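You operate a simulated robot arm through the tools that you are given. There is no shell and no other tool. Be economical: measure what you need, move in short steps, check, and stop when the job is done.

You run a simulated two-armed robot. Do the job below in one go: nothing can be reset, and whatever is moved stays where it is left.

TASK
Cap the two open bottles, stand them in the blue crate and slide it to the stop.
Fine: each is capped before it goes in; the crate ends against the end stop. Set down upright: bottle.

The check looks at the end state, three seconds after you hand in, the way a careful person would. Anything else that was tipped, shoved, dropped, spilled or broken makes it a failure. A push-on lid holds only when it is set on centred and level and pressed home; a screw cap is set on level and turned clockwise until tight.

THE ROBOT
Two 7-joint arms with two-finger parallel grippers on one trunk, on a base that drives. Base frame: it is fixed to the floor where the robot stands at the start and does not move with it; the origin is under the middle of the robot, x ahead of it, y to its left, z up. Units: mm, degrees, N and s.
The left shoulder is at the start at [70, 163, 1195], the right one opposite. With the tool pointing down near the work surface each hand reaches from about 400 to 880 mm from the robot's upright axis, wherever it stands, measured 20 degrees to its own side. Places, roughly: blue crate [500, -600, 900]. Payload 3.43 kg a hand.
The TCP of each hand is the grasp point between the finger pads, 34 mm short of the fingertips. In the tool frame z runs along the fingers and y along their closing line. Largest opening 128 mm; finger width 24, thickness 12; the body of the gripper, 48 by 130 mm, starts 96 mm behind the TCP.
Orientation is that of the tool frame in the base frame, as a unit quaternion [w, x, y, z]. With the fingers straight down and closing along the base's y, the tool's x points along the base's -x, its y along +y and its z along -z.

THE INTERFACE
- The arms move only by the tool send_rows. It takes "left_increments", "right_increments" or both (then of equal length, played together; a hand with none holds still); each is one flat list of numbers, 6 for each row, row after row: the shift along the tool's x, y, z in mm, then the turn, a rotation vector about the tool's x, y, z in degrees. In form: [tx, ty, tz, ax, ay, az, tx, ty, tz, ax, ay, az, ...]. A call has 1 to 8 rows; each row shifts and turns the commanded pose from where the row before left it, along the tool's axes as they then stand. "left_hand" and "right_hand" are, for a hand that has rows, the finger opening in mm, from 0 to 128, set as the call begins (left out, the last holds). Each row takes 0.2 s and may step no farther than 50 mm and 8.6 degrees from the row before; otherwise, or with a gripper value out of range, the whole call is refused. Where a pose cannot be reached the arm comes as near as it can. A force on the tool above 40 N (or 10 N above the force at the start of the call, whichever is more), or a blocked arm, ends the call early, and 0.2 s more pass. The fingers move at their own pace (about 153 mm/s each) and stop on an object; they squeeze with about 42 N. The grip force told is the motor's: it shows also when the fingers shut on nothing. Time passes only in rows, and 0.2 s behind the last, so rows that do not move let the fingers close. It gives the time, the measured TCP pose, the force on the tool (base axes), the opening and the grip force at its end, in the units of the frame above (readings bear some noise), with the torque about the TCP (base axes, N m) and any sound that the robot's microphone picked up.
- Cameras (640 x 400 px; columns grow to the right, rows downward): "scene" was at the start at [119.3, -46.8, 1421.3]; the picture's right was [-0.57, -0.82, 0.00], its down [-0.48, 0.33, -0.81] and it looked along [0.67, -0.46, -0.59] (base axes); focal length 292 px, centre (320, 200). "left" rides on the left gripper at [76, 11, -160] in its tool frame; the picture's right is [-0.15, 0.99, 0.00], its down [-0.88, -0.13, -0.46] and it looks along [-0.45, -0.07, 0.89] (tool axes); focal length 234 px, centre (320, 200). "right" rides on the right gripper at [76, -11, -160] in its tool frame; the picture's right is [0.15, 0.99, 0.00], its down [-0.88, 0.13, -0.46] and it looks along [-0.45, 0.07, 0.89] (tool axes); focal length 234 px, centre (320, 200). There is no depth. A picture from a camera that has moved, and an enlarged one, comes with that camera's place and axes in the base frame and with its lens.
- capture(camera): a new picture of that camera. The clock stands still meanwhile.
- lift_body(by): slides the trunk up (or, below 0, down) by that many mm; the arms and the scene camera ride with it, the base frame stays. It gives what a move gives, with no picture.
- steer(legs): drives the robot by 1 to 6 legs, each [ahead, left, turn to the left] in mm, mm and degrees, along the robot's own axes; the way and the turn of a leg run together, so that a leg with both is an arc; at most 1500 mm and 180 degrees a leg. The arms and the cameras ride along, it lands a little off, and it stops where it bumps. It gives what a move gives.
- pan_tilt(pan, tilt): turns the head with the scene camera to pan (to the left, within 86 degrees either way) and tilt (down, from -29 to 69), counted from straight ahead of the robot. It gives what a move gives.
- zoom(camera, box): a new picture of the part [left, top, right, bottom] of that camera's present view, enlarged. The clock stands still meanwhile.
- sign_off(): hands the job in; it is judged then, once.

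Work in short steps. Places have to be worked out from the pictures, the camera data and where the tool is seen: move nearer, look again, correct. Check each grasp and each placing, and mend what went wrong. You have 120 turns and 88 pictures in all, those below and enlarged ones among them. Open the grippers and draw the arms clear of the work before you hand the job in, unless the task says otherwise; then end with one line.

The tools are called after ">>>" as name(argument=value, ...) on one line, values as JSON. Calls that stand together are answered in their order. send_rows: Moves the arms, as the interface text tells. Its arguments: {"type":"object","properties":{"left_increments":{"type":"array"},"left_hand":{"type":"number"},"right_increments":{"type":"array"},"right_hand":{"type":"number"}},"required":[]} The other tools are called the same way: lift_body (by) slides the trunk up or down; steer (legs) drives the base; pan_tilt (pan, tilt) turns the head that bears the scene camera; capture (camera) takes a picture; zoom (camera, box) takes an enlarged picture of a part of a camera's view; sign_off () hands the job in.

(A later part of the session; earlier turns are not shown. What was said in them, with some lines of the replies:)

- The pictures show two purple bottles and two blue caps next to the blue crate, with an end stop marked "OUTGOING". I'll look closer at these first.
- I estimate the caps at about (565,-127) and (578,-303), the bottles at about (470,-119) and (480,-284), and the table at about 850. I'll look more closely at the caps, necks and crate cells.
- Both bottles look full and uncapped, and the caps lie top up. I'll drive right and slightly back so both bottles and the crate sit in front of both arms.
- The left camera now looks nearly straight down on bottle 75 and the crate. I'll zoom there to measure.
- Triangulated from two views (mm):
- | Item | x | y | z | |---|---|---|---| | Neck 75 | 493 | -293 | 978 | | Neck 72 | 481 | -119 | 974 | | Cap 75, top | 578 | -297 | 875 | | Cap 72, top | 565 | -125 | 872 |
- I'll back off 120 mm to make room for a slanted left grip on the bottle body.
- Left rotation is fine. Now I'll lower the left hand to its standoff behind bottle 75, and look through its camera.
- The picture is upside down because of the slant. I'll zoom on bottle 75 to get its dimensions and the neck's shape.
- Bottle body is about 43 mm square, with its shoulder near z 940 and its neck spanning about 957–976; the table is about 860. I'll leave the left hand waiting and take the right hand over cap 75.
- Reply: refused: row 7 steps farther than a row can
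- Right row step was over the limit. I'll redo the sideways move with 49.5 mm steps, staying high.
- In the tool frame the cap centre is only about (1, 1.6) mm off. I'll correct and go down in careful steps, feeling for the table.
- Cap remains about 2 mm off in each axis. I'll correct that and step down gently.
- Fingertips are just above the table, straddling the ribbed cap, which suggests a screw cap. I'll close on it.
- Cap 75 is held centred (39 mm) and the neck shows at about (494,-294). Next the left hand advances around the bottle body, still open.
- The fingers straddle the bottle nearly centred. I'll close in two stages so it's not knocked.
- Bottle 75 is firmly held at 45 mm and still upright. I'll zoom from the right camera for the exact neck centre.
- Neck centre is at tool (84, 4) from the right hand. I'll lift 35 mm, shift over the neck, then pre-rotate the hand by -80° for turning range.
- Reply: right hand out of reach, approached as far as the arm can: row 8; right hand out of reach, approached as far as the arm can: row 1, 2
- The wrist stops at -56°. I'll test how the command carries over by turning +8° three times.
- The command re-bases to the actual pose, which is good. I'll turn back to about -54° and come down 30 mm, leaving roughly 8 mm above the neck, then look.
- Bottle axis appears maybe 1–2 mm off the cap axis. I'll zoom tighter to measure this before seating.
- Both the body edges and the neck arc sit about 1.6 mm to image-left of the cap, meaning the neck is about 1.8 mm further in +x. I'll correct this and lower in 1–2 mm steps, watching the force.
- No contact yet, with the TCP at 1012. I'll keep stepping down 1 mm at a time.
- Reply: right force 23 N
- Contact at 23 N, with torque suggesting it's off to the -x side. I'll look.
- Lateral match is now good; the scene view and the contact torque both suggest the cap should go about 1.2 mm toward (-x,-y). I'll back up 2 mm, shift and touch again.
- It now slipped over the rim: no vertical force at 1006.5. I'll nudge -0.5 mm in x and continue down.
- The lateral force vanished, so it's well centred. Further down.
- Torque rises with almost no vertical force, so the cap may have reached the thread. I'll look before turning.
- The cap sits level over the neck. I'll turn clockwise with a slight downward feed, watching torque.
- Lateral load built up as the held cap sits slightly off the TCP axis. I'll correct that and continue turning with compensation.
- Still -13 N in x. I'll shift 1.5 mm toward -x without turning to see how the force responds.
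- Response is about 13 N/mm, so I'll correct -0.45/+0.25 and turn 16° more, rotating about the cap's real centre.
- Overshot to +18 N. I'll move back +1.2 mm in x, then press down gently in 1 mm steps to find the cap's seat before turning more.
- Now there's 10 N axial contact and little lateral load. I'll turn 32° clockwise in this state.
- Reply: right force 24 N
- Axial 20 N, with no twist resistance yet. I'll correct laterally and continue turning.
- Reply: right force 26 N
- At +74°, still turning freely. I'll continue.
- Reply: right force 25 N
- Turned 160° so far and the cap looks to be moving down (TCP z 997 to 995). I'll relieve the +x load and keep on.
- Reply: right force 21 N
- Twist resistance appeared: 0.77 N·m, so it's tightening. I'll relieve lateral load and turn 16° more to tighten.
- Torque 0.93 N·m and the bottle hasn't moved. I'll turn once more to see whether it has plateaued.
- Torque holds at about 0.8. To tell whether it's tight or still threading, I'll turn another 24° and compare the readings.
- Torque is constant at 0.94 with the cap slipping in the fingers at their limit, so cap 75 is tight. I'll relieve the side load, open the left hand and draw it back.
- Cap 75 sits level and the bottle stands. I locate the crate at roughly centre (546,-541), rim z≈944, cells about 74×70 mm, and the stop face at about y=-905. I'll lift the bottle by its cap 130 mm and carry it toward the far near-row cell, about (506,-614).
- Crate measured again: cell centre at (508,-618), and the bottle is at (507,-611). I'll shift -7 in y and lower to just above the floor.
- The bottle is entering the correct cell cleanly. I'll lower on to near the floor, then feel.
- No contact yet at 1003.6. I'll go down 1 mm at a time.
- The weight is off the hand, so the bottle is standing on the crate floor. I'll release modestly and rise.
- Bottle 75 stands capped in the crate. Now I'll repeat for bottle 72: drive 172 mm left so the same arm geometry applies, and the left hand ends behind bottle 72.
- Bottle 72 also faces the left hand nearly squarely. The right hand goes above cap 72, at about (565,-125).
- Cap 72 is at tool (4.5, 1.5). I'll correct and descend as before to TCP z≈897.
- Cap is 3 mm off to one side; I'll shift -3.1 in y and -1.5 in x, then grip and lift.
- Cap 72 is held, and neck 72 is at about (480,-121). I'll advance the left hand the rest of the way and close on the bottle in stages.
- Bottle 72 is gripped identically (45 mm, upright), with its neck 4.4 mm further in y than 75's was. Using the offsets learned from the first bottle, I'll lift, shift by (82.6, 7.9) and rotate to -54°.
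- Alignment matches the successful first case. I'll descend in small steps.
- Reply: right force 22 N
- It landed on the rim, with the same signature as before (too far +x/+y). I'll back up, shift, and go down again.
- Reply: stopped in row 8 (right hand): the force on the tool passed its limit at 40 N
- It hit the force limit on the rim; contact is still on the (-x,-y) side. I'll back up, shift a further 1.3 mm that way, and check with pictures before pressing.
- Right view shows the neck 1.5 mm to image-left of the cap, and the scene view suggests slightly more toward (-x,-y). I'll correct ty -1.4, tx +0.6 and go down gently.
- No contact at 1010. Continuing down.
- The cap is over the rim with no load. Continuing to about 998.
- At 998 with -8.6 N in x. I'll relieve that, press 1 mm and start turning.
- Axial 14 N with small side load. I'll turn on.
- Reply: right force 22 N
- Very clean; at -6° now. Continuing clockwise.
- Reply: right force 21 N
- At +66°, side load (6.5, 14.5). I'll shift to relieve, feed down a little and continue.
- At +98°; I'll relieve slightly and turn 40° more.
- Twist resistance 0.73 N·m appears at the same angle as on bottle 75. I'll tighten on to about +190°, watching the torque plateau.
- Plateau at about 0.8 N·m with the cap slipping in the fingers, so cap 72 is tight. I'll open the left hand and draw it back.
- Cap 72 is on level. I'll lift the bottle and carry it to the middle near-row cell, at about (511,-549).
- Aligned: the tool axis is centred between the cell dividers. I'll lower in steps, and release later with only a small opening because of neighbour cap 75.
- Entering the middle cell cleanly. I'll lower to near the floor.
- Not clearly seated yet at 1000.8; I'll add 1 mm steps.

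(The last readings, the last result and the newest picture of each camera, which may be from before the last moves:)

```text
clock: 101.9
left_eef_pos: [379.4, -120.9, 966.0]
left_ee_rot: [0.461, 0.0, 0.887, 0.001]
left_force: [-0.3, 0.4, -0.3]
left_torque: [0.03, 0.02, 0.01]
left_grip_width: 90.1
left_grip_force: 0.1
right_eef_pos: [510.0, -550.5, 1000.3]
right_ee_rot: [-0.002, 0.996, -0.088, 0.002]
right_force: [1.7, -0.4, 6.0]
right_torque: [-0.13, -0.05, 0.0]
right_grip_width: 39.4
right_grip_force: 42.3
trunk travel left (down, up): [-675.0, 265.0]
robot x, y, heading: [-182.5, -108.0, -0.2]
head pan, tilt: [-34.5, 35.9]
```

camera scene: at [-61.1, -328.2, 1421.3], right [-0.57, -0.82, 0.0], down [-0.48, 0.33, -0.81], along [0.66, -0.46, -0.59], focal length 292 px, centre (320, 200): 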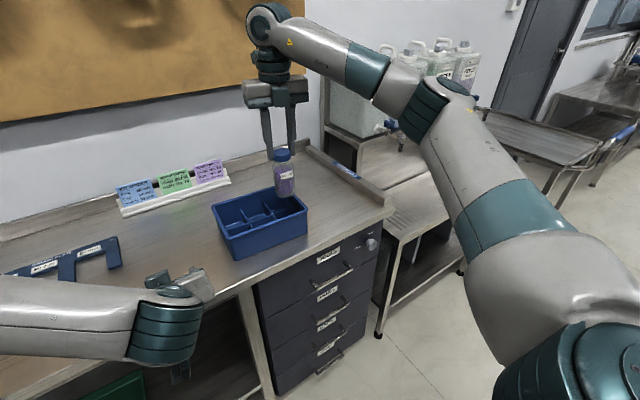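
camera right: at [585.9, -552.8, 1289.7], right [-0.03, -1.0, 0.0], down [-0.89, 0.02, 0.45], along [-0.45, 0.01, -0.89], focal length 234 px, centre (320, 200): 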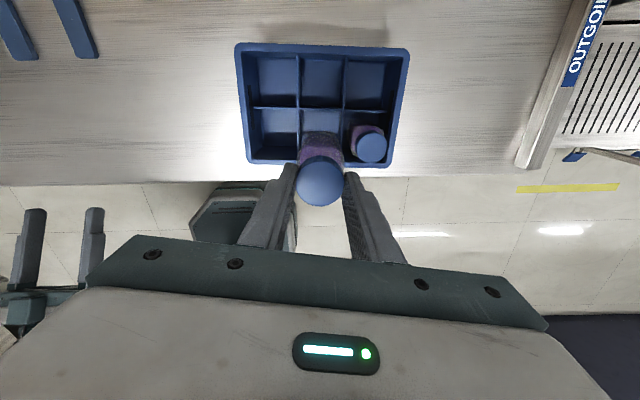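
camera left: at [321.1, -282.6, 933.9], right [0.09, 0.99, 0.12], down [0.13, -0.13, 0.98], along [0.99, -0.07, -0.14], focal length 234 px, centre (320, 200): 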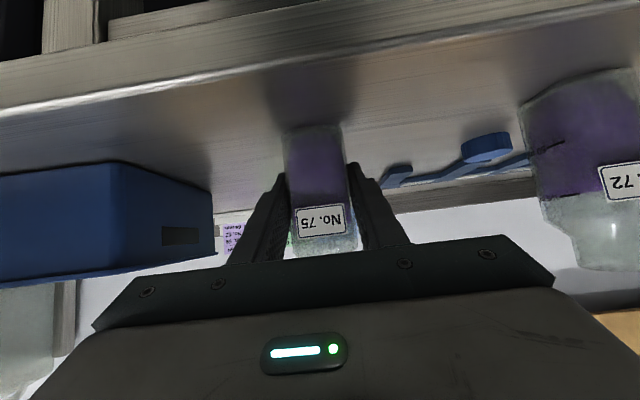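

The bottle bears on the floor at 6 N. I'll release with a 52 mm opening and rise.

>>> send_rows(right_increments=[0, 0, -1, 0, 0, 0, 0, 0, 0, 0, 0, 0], right_hand=52)

>>> send_rows(right_increments=[0, 0, -15, 0, 0, 0, 0, 0, -30, 0, 0, 0, 0, 0, -45, 0, 0, 0, 0, 0, -45, 0, 0, 0, 0, 0, -45, 0, 0, 0])

>>> zoom(camera="scene", box=[270, 130, 450, 270])

>>> capture(camera="right")

```text
clock: 102.5
left_eef_pos: [378.5, -121.4, 965.3]
left_ee_rot: [0.461, 0.001, 0.888, 0.0]
left_force: [0.3, 0.1, -0.6]
left_torque: [0.02, 0.01, 0.01]
left_grip_width: 89.9
left_grip_force: 0.0
right_eef_pos: [511.5, -549.6, 1001.3]
right_ee_rot: [-0.001, 0.996, -0.088, 0.001]
right_force: [0.1, -0.1, 0.1]
right_torque: [0.03, 0.01, -0.02]
right_grip_width: 52.2
right_grip_force: 0.0
trunk travel left (down, up): [-675.0, 265.0]
robot x, y, heading: [-180.3, -110.7, 0.0]
head pan, tilt: [-34.5, 35.9]
```

```text
clock: 103.7
left_eef_pos: [379.7, -120.8, 965.8]
left_ee_rot: [0.462, 0.0, 0.887, 0.0]
left_force: [0.3, 0.6, -0.5]
left_torque: [-0.02, -0.02, 0.0]
left_grip_width: 90.0
left_grip_force: 0.0
right_eef_pos: [509.9, -551.0, 1183.4]
right_ee_rot: [-0.001, 0.996, -0.088, 0.002]
right_force: [-0.4, 0.5, 1.1]
right_torque: [-0.03, -0.08, 0.04]
right_grip_width: 51.9
right_grip_force: 0.1
trunk travel left (down, up): [-675.0, 265.0]
robot x, y, heading: [-182.1, -107.3, 0.0]
head pan, tilt: [-34.5, 35.9]
```

```text
2.86 times, centred on (360, 200) of scene
camera zoom: at [-62.4, -155.4, 1421.4], right [-0.57, -0.82, 0.0], down [-0.48, 0.33, -0.81], along [0.67, -0.46, -0.59], focal length 834 px, centre (206, 200)
```

zoom: 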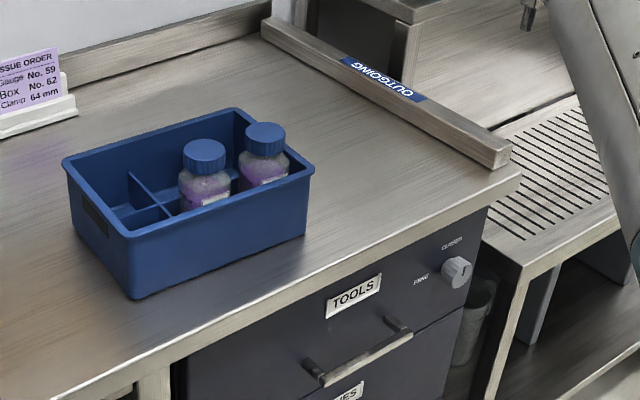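

```text
12 pictures are left
camera right: at [585.8, -553.0, 1342.4], right [-0.03, -1.0, 0.0], down [-0.89, 0.03, 0.45], along [-0.45, 0.01, -0.89], focal length 234 px, centre (320, 200)
```

right: 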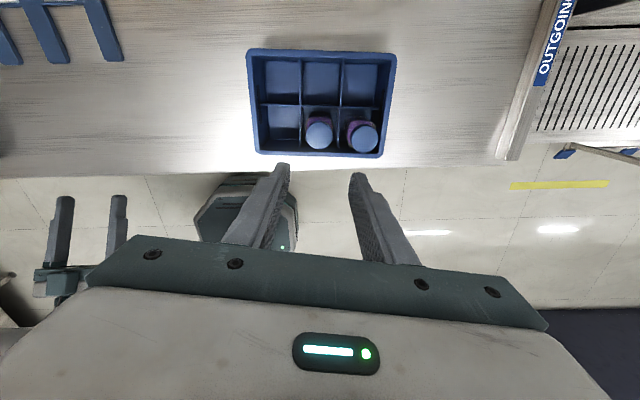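

Both bottles stand capped in the crate. I'll drive 200 mm right for reach, and turn the right hand so the open fingers, spread along x, can push evenly on the crate's +y wall.

>>> steer(legs=[[0, -200, 0]])

>>> send_rows(right_increments=[0, 0, 0, 0, 0, -8.4, 0, 0, 0, 0, 0, -8.4, 0, 0, 0, 0, 0, -8.4, 0, 0, 0, 0, 0, -8.4, 0, 0, 0, 0, 0, -8.4, 0, 0, 0, 0, 0, -8.4], right_hand=100)

>>> send_rows(right_increments=[0, 0, 0, 0, 0, -8.4, 0, 0, 0, 0, 0, -8.4, 0, 0, 0, 0, 0, -8.4, 0, 0, 0, 0, 0, -8.4, 0, 0, 0, 0, 0, -8.4, 0, 0, 0, 0, 0, -7.6, 0, 0, 0, 0, 0, 0])

```text
clock: 105.3
left_eef_pos: [378.8, -316.1, 964.9]
left_ee_rot: [0.461, -0.001, 0.887, 0.001]
left_force: [0.1, 0.4, 0.6]
left_torque: [0.0, -0.02, 0.01]
left_grip_width: 90.0
left_grip_force: 0.1
right_eef_pos: [511.8, -746.7, 1181.8]
right_ee_rot: [-0.001, 0.996, -0.088, 0.001]
right_force: [-0.2, -0.4, -0.6]
right_torque: [0.01, 0.02, 0.0]
right_grip_width: 52.0
right_grip_force: 0.1
trunk travel left (down, up): [-675.0, 265.0]
robot x, y, heading: [-177.5, -305.4, -0.0]
head pan, tilt: [-34.5, 35.9]
```

```text
clock: 106.7
left_eef_pos: [379.1, -316.9, 964.6]
left_ee_rot: [0.461, 0.001, 0.887, 0.001]
left_force: [-1.0, 0.0, -0.5]
left_torque: [0.01, -0.02, -0.03]
left_grip_width: 89.9
left_grip_force: 0.1
right_eef_pos: [511.0, -746.9, 1181.7]
right_ee_rot: [0.0, 0.938, 0.346, 0.002]
right_force: [-0.2, -0.4, -0.1]
right_torque: [0.01, 0.0, 0.01]
right_grip_width: 99.9
right_grip_force: 0.0
trunk travel left (down, up): [-675.0, 265.0]
robot x, y, heading: [-181.5, -303.0, 0.0]
head pan, tilt: [-34.5, 35.9]
```

```text
clock: 108.3
left_eef_pos: [380.1, -316.9, 964.2]
left_ee_rot: [0.461, 0.001, 0.887, 0.0]
left_force: [-0.5, -1.2, 0.1]
left_torque: [-0.01, -0.02, -0.01]
left_grip_width: 90.2
left_grip_force: 0.1
right_eef_pos: [510.2, -748.0, 1180.9]
right_ee_rot: [0.0, 0.706, 0.708, 0.001]
right_force: [-0.4, -0.7, 0.7]
right_torque: [-0.03, -0.01, 0.01]
right_grip_width: 99.9
right_grip_force: 0.1
trunk travel left (down, up): [-675.0, 265.0]
robot x, y, heading: [-179.9, -306.6, 0.2]
head pan, tilt: [-34.5, 35.9]
```

Hand is at 90° now. I'll move to (553,-405) above the bench, on the +y side of the crate, and check.

>>> send_rows(right_increments=[43, 5.4, 0, 0, 0, 0, 43, 5.4, 0, 0, 0, 0, 43, 5.4, 0, 0, 0, 0, 43, 5.4, 0, 0, 0, 0, 43, 5.4, 0, 0, 0, 0, 43, 5.4, 0, 0, 0, 0, 43, 5.4, 0, 0, 0, 0, 43, 5.4, 0, 0, 0, 0])

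>>> send_rows(right_increments=[0, 0, 45, 0, 0, 0, 0, 0, 45, 0, 0, 0, 0, 0, 45, 0, 0, 0, 0, 0, 0, 0, 0, 0])

>>> capture(camera="right")

```text
clock: 110.1
left_eef_pos: [379.9, -313.9, 966.4]
left_ee_rot: [0.461, 0.0, 0.888, 0.0]
left_force: [0.2, 0.6, -0.1]
left_torque: [-0.01, -0.03, -0.02]
left_grip_width: 90.0
left_grip_force: 0.0
right_eef_pos: [554.7, -400.8, 1180.3]
right_ee_rot: [0.001, 0.708, 0.707, 0.001]
right_force: [0.4, 0.1, -0.7]
right_torque: [-0.02, 0.01, -0.01]
right_grip_width: 99.9
right_grip_force: 0.1
trunk travel left (down, up): [-675.0, 265.0]
robot x, y, heading: [-180.2, -304.7, -0.1]
head pan, tilt: [-34.5, 35.9]
```

```text
clock: 111.1
left_eef_pos: [379.2, -317.3, 965.7]
left_ee_rot: [0.461, 0.0, 0.888, 0.001]
left_force: [-1.3, -0.3, -0.8]
left_torque: [0.0, 0.01, -0.01]
left_grip_width: 89.9
left_grip_force: 0.0
right_eef_pos: [553.9, -402.7, 1045.6]
right_ee_rot: [0.0, 0.707, 0.707, 0.002]
right_force: [-0.2, 0.4, 0.0]
right_torque: [0.02, -0.03, 0.05]
right_grip_width: 100.3
right_grip_force: 0.1
trunk travel left (down, up): [-675.0, 265.0]
robot x, y, heading: [-179.6, -305.9, 0.2]
head pan, tilt: [-34.5, 35.9]
```

```text
11 pictures are left
camera right: at [542.3, -325.9, 1205.0], right [0.99, 0.15, 0.0], down [0.13, -0.88, 0.45], along [0.07, -0.45, -0.89], focal length 234 px, centre (320, 200)
```

right: 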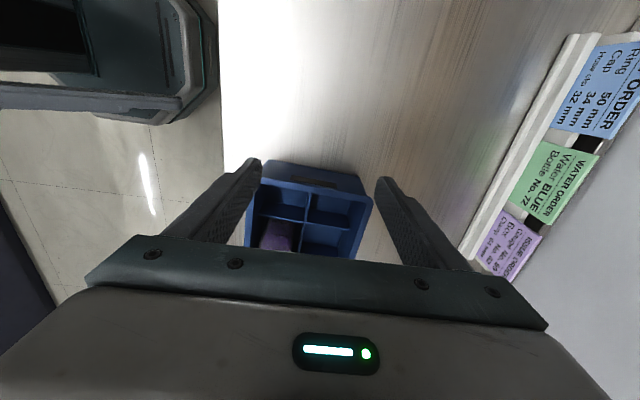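

Fingers are centred on the crate's +y wall, with about 24 mm of gap. I'll lower to TCP z≈910 so tips are about 15 mm above the bench.

>>> send_rows(right_increments=[0, 0, 45, 0, 0, 0, 0, 0, 45, 0, 0, 0, 0, 0, 43, 0, 0, 0, 0, 0, 0, 0, 0, 0])

>>> send_rows(right_increments=[-10, 0, 0, 0, 0, 0, -8, 0, 0, 0, 0, 0, -5, 0, 0, 0, 0, 0, -5, 0, 0, 0, 0, 0, -5, 0, 0, 0, 0, 0])

>>> capture(camera="right")

```text
clock: 112.1
left_eef_pos: [378.0, -317.0, 964.4]
left_ee_rot: [0.461, 0.0, 0.887, 0.0]
left_force: [0.1, 0.6, 0.9]
left_torque: [-0.01, 0.01, -0.02]
left_grip_width: 90.3
left_grip_force: 0.0
right_eef_pos: [551.8, -403.5, 911.5]
right_ee_rot: [0.001, 0.707, 0.707, 0.002]
right_force: [0.1, -0.1, 0.3]
right_torque: [0.03, 0.01, 0.02]
right_grip_width: 99.8
right_grip_force: 0.1
trunk travel left (down, up): [-675.0, 265.0]
robot x, y, heading: [-182.1, -304.9, -0.1]
head pan, tilt: [-34.5, 35.9]
```

```text
clock: 113.3
left_eef_pos: [378.4, -316.4, 965.1]
left_ee_rot: [0.461, 0.0, 0.887, 0.0]
left_force: [-0.1, 0.4, 0.7]
left_torque: [0.04, 0.0, 0.02]
left_grip_width: 90.4
left_grip_force: 0.0
right_eef_pos: [555.2, -435.1, 913.6]
right_ee_rot: [0.0, 0.708, 0.707, 0.001]
right_force: [-0.3, 2.4, 1.0]
right_torque: [-0.06, 0.03, -0.19]
right_grip_width: 100.2
right_grip_force: 0.4
trunk travel left (down, up): [-675.0, 265.0]
robot x, y, heading: [-181.4, -304.0, -0.2]
head pan, tilt: [-34.5, 35.9]
```

```text
10 pictures are left
camera right: at [543.6, -358.6, 1072.7], right [0.99, 0.15, 0.0], down [0.13, -0.88, 0.45], along [0.07, -0.45, -0.89], focal length 234 px, centre (320, 200)
```

right: 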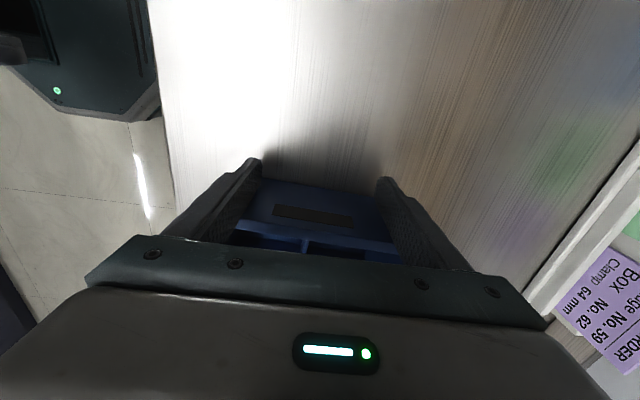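

One finger is just touching. I'll push gently, 12 mm per row.

>>> send_rows(right_increments=[-6, 0, 0, 0, 0, 0, -10, 0, 0, 0, 0, 0, -12, 0, 0, 0, 0, 0, -12, 0, 0, 0, 0, 0, -12, 0, 0, 0, 0, 0, -12, 0, 0, 0, 0, 0, -10, 0, 0, 0, 0, 0, -6, 0, 0, 0, 0, 0])

>>> zoom(camera="scene", box=[180, 120, 420, 280])

```text
clock: 115.1
left_eef_pos: [379.5, -315.2, 964.3]
left_ee_rot: [0.461, -0.001, 0.887, 0.001]
left_force: [-0.5, 0.0, -0.2]
left_torque: [-0.02, 0.01, -0.02]
left_grip_width: 89.9
left_grip_force: 0.0
right_eef_pos: [555.0, -516.4, 915.1]
right_ee_rot: [0.0, 0.707, 0.707, 0.001]
right_force: [-0.8, 2.4, 0.1]
right_torque: [-0.05, 0.06, -0.1]
right_grip_width: 99.9
right_grip_force: 0.1
trunk travel left (down, up): [-675.0, 265.0]
robot x, y, heading: [-179.6, -303.0, 0.3]
head pan, tilt: [-34.5, 35.9]
```

```text
2.50 times, centred on (300, 200) of scene
camera zoom: at [-61.0, -351.5, 1421.4], right [-0.57, -0.82, 0.0], down [-0.48, 0.33, -0.81], along [0.67, -0.46, -0.59], focal length 730 px, centre (370, 200)
```

zoom: 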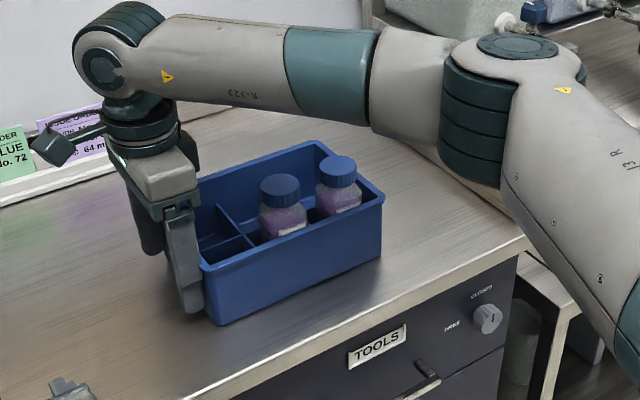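

The crate slides squarely with the bottles upright. I'll continue 90 mm.

>>> send_rows(right_increments=[-8, 0, 0, 0, 0, 0, -12, 0, 0, 0, 0, 0, -12, 0, 0, 0, 0, 0, -13, 0, 0, 0, 0, 0, -13, 0, 0, 0, 0, 0, -13, 0, 0, 0, 0, 0, -12, 0, 0, 0, 0, 0, -7, 0, 0, 0, 0, 0])

>>> zoom(camera="scene", box=[220, 110, 460, 270])

```text
clock: 116.9
left_eef_pos: [379.2, -316.2, 966.0]
left_ee_rot: [0.461, -0.001, 0.887, 0.002]
left_force: [-0.1, 0.2, 0.4]
left_torque: [-0.03, -0.04, 0.01]
left_grip_width: 90.0
left_grip_force: 0.1
right_eef_pos: [555.1, -606.8, 913.3]
right_ee_rot: [-0.001, 0.707, 0.707, 0.001]
right_force: [0.9, 2.3, 1.2]
right_torque: [-0.09, 0.03, -0.06]
right_grip_width: 100.0
right_grip_force: 0.0
trunk travel left (down, up): [-675.0, 265.0]
robot x, y, heading: [-178.3, -309.3, 0.1]
head pan, tilt: [-34.5, 35.9]
```

```text
2.50 times, centred on (340, 190) of scene
camera zoom: at [-61.1, -351.5, 1421.4], right [-0.57, -0.82, 0.0], down [-0.48, 0.33, -0.81], along [0.67, -0.46, -0.59], focal length 730 px, centre (270, 225)
```

zoom: 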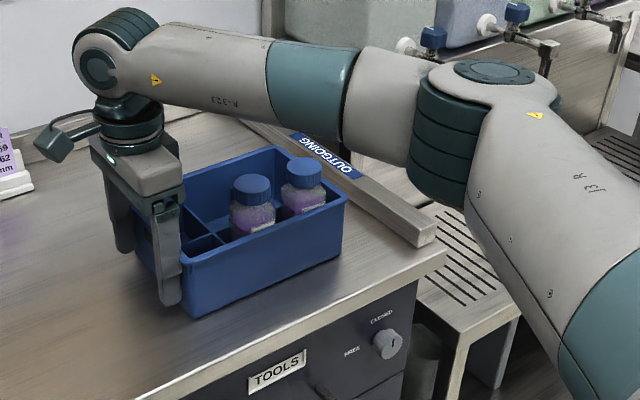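

About 60 mm remain to the stop. I'll push slower now.

>>> send_rows(right_increments=[-6, 0, 0, 0, 0, 0, -8, 0, 0, 0, 0, 0, -8, 0, 0, 0, 0, 0, -7, 0, 0, 0, 0, 0, -5, 0, 0, 0, 0, 0, -4, 0, 0, 0, 0, 0, 0, 0, 0, 0, 0, 0])

>>> zoom(camera="scene", box=[260, 130, 420, 250])

```text
clock: 118.5
left_eef_pos: [378.9, -315.6, 965.7]
left_ee_rot: [0.462, 0.0, 0.887, 0.001]
left_force: [-0.2, 0.3, 0.2]
left_torque: [0.01, -0.01, -0.02]
left_grip_width: 90.0
left_grip_force: 0.0
right_eef_pos: [555.1, -644.4, 914.5]
right_ee_rot: [0.0, 0.708, 0.706, 0.001]
right_force: [-0.5, 1.9, 0.5]
right_torque: [-0.1, 0.03, -0.03]
right_grip_width: 99.9
right_grip_force: 0.0
trunk travel left (down, up): [-675.0, 265.0]
robot x, y, heading: [-178.1, -307.7, -0.2]
head pan, tilt: [-34.5, 35.9]
```

```text
3.33 times, centred on (340, 190) of scene
camera zoom: at [-61.1, -351.3, 1421.4], right [-0.57, -0.82, 0.0], down [-0.48, 0.33, -0.81], along [0.67, -0.46, -0.59], focal length 973 px, centre (253, 233)
```

zoom: 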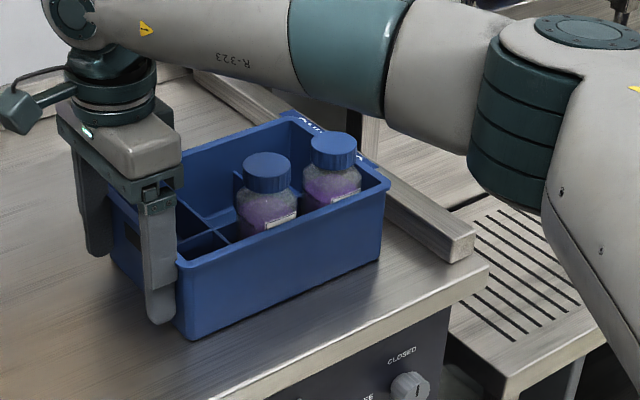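

Nearly there. I'll push in 4 mm steps until the force rises.

>>> send_rows(right_increments=[-4, 0, 0, 0, 0, 0, -4, 0, 0, 0, 0, 0, -4, 0, 0, 0, 0, 0, -4, 0, 0, 0, 0, 0, -4, 0, 0, 0, 0, 0])

```text
clock: 119.7
left_eef_pos: [377.8, -315.8, 964.9]
left_ee_rot: [0.461, -0.001, 0.887, 0.001]
left_force: [0.3, 0.3, 1.0]
left_torque: [0.01, -0.03, -0.02]
left_grip_width: 89.9
left_grip_force: 0.0
right_eef_pos: [554.6, -663.3, 913.4]
right_ee_rot: [0.0, 0.707, 0.707, 0.001]
right_force: [-0.8, 2.7, 0.3]
right_torque: [-0.09, 0.01, -0.1]
right_grip_width: 99.9
right_grip_force: 0.1
trunk travel left (down, up): [-675.0, 265.0]
robot x, y, heading: [-177.7, -306.3, -0.0]
head pan, tilt: [-34.5, 35.9]
```

Still sliding at about 2.5 N. Continuing in small steps.

>>> send_rows(right_increments=[-3, 0, 0, 0, 0, 0, -3, 0, 0, 0, 0, 0, -3, 0, 0, 0, 0, 0, -3, 0, 0, 0, 0, 0, -3, 0, 0, 0, 0, 0, -3, 0, 0, 0, 0, 0])

>>> zoom(camera="scene", box=[280, 150, 400, 240])

```text
clock: 121.1
left_eef_pos: [378.8, -316.6, 964.3]
left_ee_rot: [0.461, -0.001, 0.887, 0.001]
left_force: [0.2, -0.1, -0.2]
left_torque: [0.0, -0.02, 0.0]
left_grip_width: 90.1
left_grip_force: 0.0
right_eef_pos: [554.4, -682.3, 913.6]
right_ee_rot: [0.0, 0.707, 0.707, 0.001]
right_force: [-0.3, 2.4, 0.8]
right_torque: [-0.11, -0.02, -0.03]
right_grip_width: 100.1
right_grip_force: 0.0
trunk travel left (down, up): [-675.0, 265.0]
robot x, y, heading: [-182.9, -304.5, -0.1]
head pan, tilt: [-34.5, 35.9]
```

```text
4.44 times, centred on (340, 195) of scene
camera zoom: at [-61.1, -351.5, 1421.4], right [-0.57, -0.82, 0.0], down [-0.48, 0.33, -0.81], along [0.67, -0.46, -0.59], focal length 1298 px, centre (231, 222)
```

zoom: 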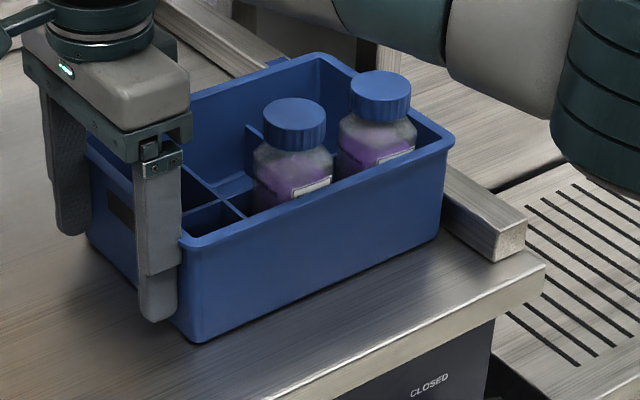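

Just short of the stop, or touching. I'll keep going in 2 mm steps until the force builds.

>>> send_rows(right_increments=[-2, 0, 0, 0, 0, 0, -2, 0, 0, 0, 0, 0, -2, 0, 0, 0, 0, 0, -2, 0, 0, 0, 0, 0, -2, 0, 0, 0, 0, 0])

```text
clock: 122.3
left_eef_pos: [379.9, -315.0, 964.8]
left_ee_rot: [0.46, -0.001, 0.888, 0.001]
left_force: [0.4, 0.2, -0.6]
left_torque: [-0.01, 0.0, 0.01]
left_grip_width: 89.7
left_grip_force: 0.0
right_eef_pos: [553.9, -689.4, 914.8]
right_ee_rot: [0.0, 0.707, 0.707, 0.001]
right_force: [-2.8, 13.3, -1.8]
right_torque: [-0.23, -0.05, -0.57]
right_grip_width: 100.4
right_grip_force: 0.8
trunk travel left (down, up): [-675.0, 265.0]
robot x, y, heading: [-176.9, -302.6, 0.2]
head pan, tilt: [-34.5, 35.9]
```

Force rose to 13 N: the crate is at the stop, bearing more on the near side. A slight extra push squares it; then I look.

>>> send_rows(right_increments=[-1, 0, 0, 0, 0, 0, -0.7, 0, 0, 0, 0, 0, 0, 0, 0, 0, 0, 0])

>>> zoom(camera="scene", box=[280, 150, 400, 240])

```text
clock: 123.1
left_eef_pos: [378.8, -313.3, 965.4]
left_ee_rot: [0.461, 0.0, 0.887, -0.001]
left_force: [-0.2, -0.3, -0.2]
left_torque: [0.03, -0.02, -0.01]
left_grip_width: 89.8
left_grip_force: 0.0
right_eef_pos: [554.5, -688.1, 914.8]
right_ee_rot: [0.001, 0.706, 0.708, 0.002]
right_force: [-2.0, 24.8, 0.8]
right_torque: [-0.34, 0.0, -0.9]
right_grip_width: 100.3
right_grip_force: 0.1
trunk travel left (down, up): [-675.0, 265.0]
robot x, y, heading: [-179.5, -304.5, -0.1]
head pan, tilt: [-34.5, 35.9]
```

```text
4.44 times, centred on (340, 195) of scene
camera zoom: at [-61.6, -347.7, 1421.6], right [-0.57, -0.82, 0.0], down [-0.48, 0.33, -0.81], along [0.67, -0.46, -0.59], focal length 1298 px, centre (231, 222)
```

zoom: 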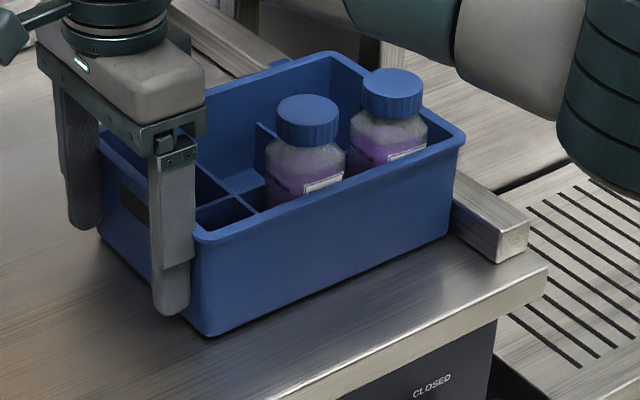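

The crate is hard against the stop (25 N) with both bottles upright. I'll back the hand off, raise it, and draw the left arm clear too.

>>> send_rows(right_increments=[5, 0, 0, 0, 0, 0, 20, 0, 0, 0, 0, 0, 30, 0, 0, 0, 0, 0, 20, 0, -20, 0, 0, 0, 0, 0, -45, 0, 0, 0, 0, 0, -45, 0, 0, 0, 0, 0, -45, 0, 0, 0, 0, 0, -45, 0, 0, 0])

>>> send_rows(left_increments=[-20, 0, -30, 0, 0, 0, -25, 0, -25, 0, 0, 0, -25, 0, -25, 0, 0, 0])

>>> capture(camera="right")

>>> capture(camera="scene")

```text
clock: 124.9
left_eef_pos: [378.0, -315.6, 965.3]
left_ee_rot: [0.461, 0.0, 0.887, 0.0]
left_force: [-0.4, 0.2, 0.6]
left_torque: [0.01, -0.01, 0.01]
left_grip_width: 90.0
left_grip_force: 0.1
right_eef_pos: [553.6, -617.7, 1114.4]
right_ee_rot: [0.001, 0.707, 0.707, 0.002]
right_force: [0.1, 0.1, -0.2]
right_torque: [-0.01, -0.04, -0.02]
right_grip_width: 100.0
right_grip_force: 0.0
trunk travel left (down, up): [-675.0, 265.0]
robot x, y, heading: [-177.2, -304.8, -0.0]
head pan, tilt: [-34.5, 35.9]
```

```text
clock: 125.7
left_eef_pos: [354.2, -315.3, 1066.2]
left_ee_rot: [0.46, 0.0, 0.888, 0.001]
left_force: [-0.3, -0.8, 0.7]
left_torque: [-0.03, -0.02, 0.02]
left_grip_width: 90.1
left_grip_force: 0.0
right_eef_pos: [553.4, -618.7, 1113.9]
right_ee_rot: [0.001, 0.708, 0.707, 0.002]
right_force: [0.3, -0.4, -0.1]
right_torque: [-0.02, -0.03, -0.01]
right_grip_width: 100.1
right_grip_force: 0.0
trunk travel left (down, up): [-675.0, 265.0]
robot x, y, heading: [-179.0, -304.7, 0.1]
head pan, tilt: [-34.5, 35.9]
```

```text
4 pictures are left
camera right: at [541.5, -542.3, 1272.9], right [0.99, 0.15, 0.0], down [0.13, -0.88, 0.45], along [0.07, -0.45, -0.89], focal length 234 px, centre (320, 200)
```

right: 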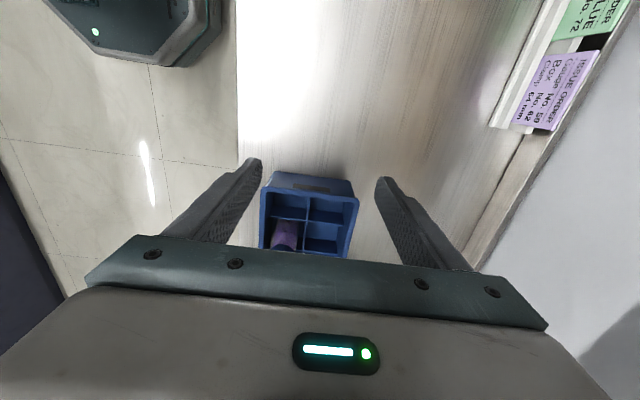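

```text
3 pictures are left
camera scene: at [-61.6, -352.0, 1421.3], right [-0.57, -0.82, 0.0], down [-0.48, 0.33, -0.81], along [0.67, -0.46, -0.59], focal length 292 px, centre (320, 200)
```

scene: 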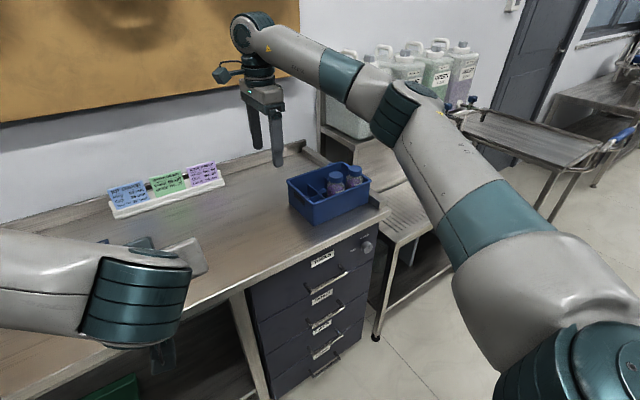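

Everything is standing and the arms are clear. One last zoom to confirm the crate sits on the stop.

>>> zoom(camera="scene", box=[280, 130, 400, 230])

```text
4.00 times, centred on (340, 180) of scene
camera zoom: at [-61.6, -352.0, 1421.3], right [-0.57, -0.82, 0.0], down [-0.48, 0.33, -0.81], along [0.67, -0.46, -0.59], focal length 1168 px, centre (240, 280)
```

zoom: 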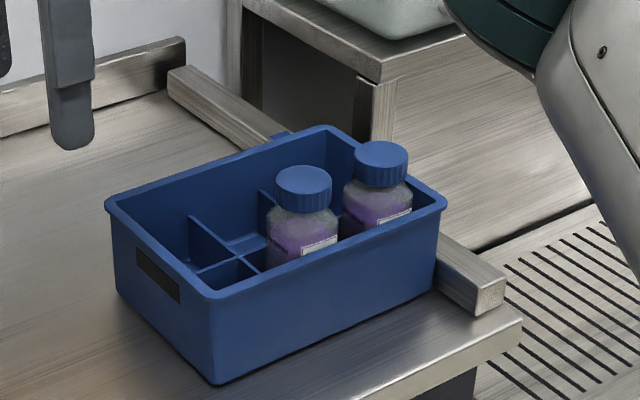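

The crate rests against the stop, with both capped bottles upright inside it. Handing in.

>>> sign_off()

```text
The job is handed in.
```

Bottles 75 and 72 are both capped and tight, standing upright in the blue crate, and the crate is pushed up against the end stop.
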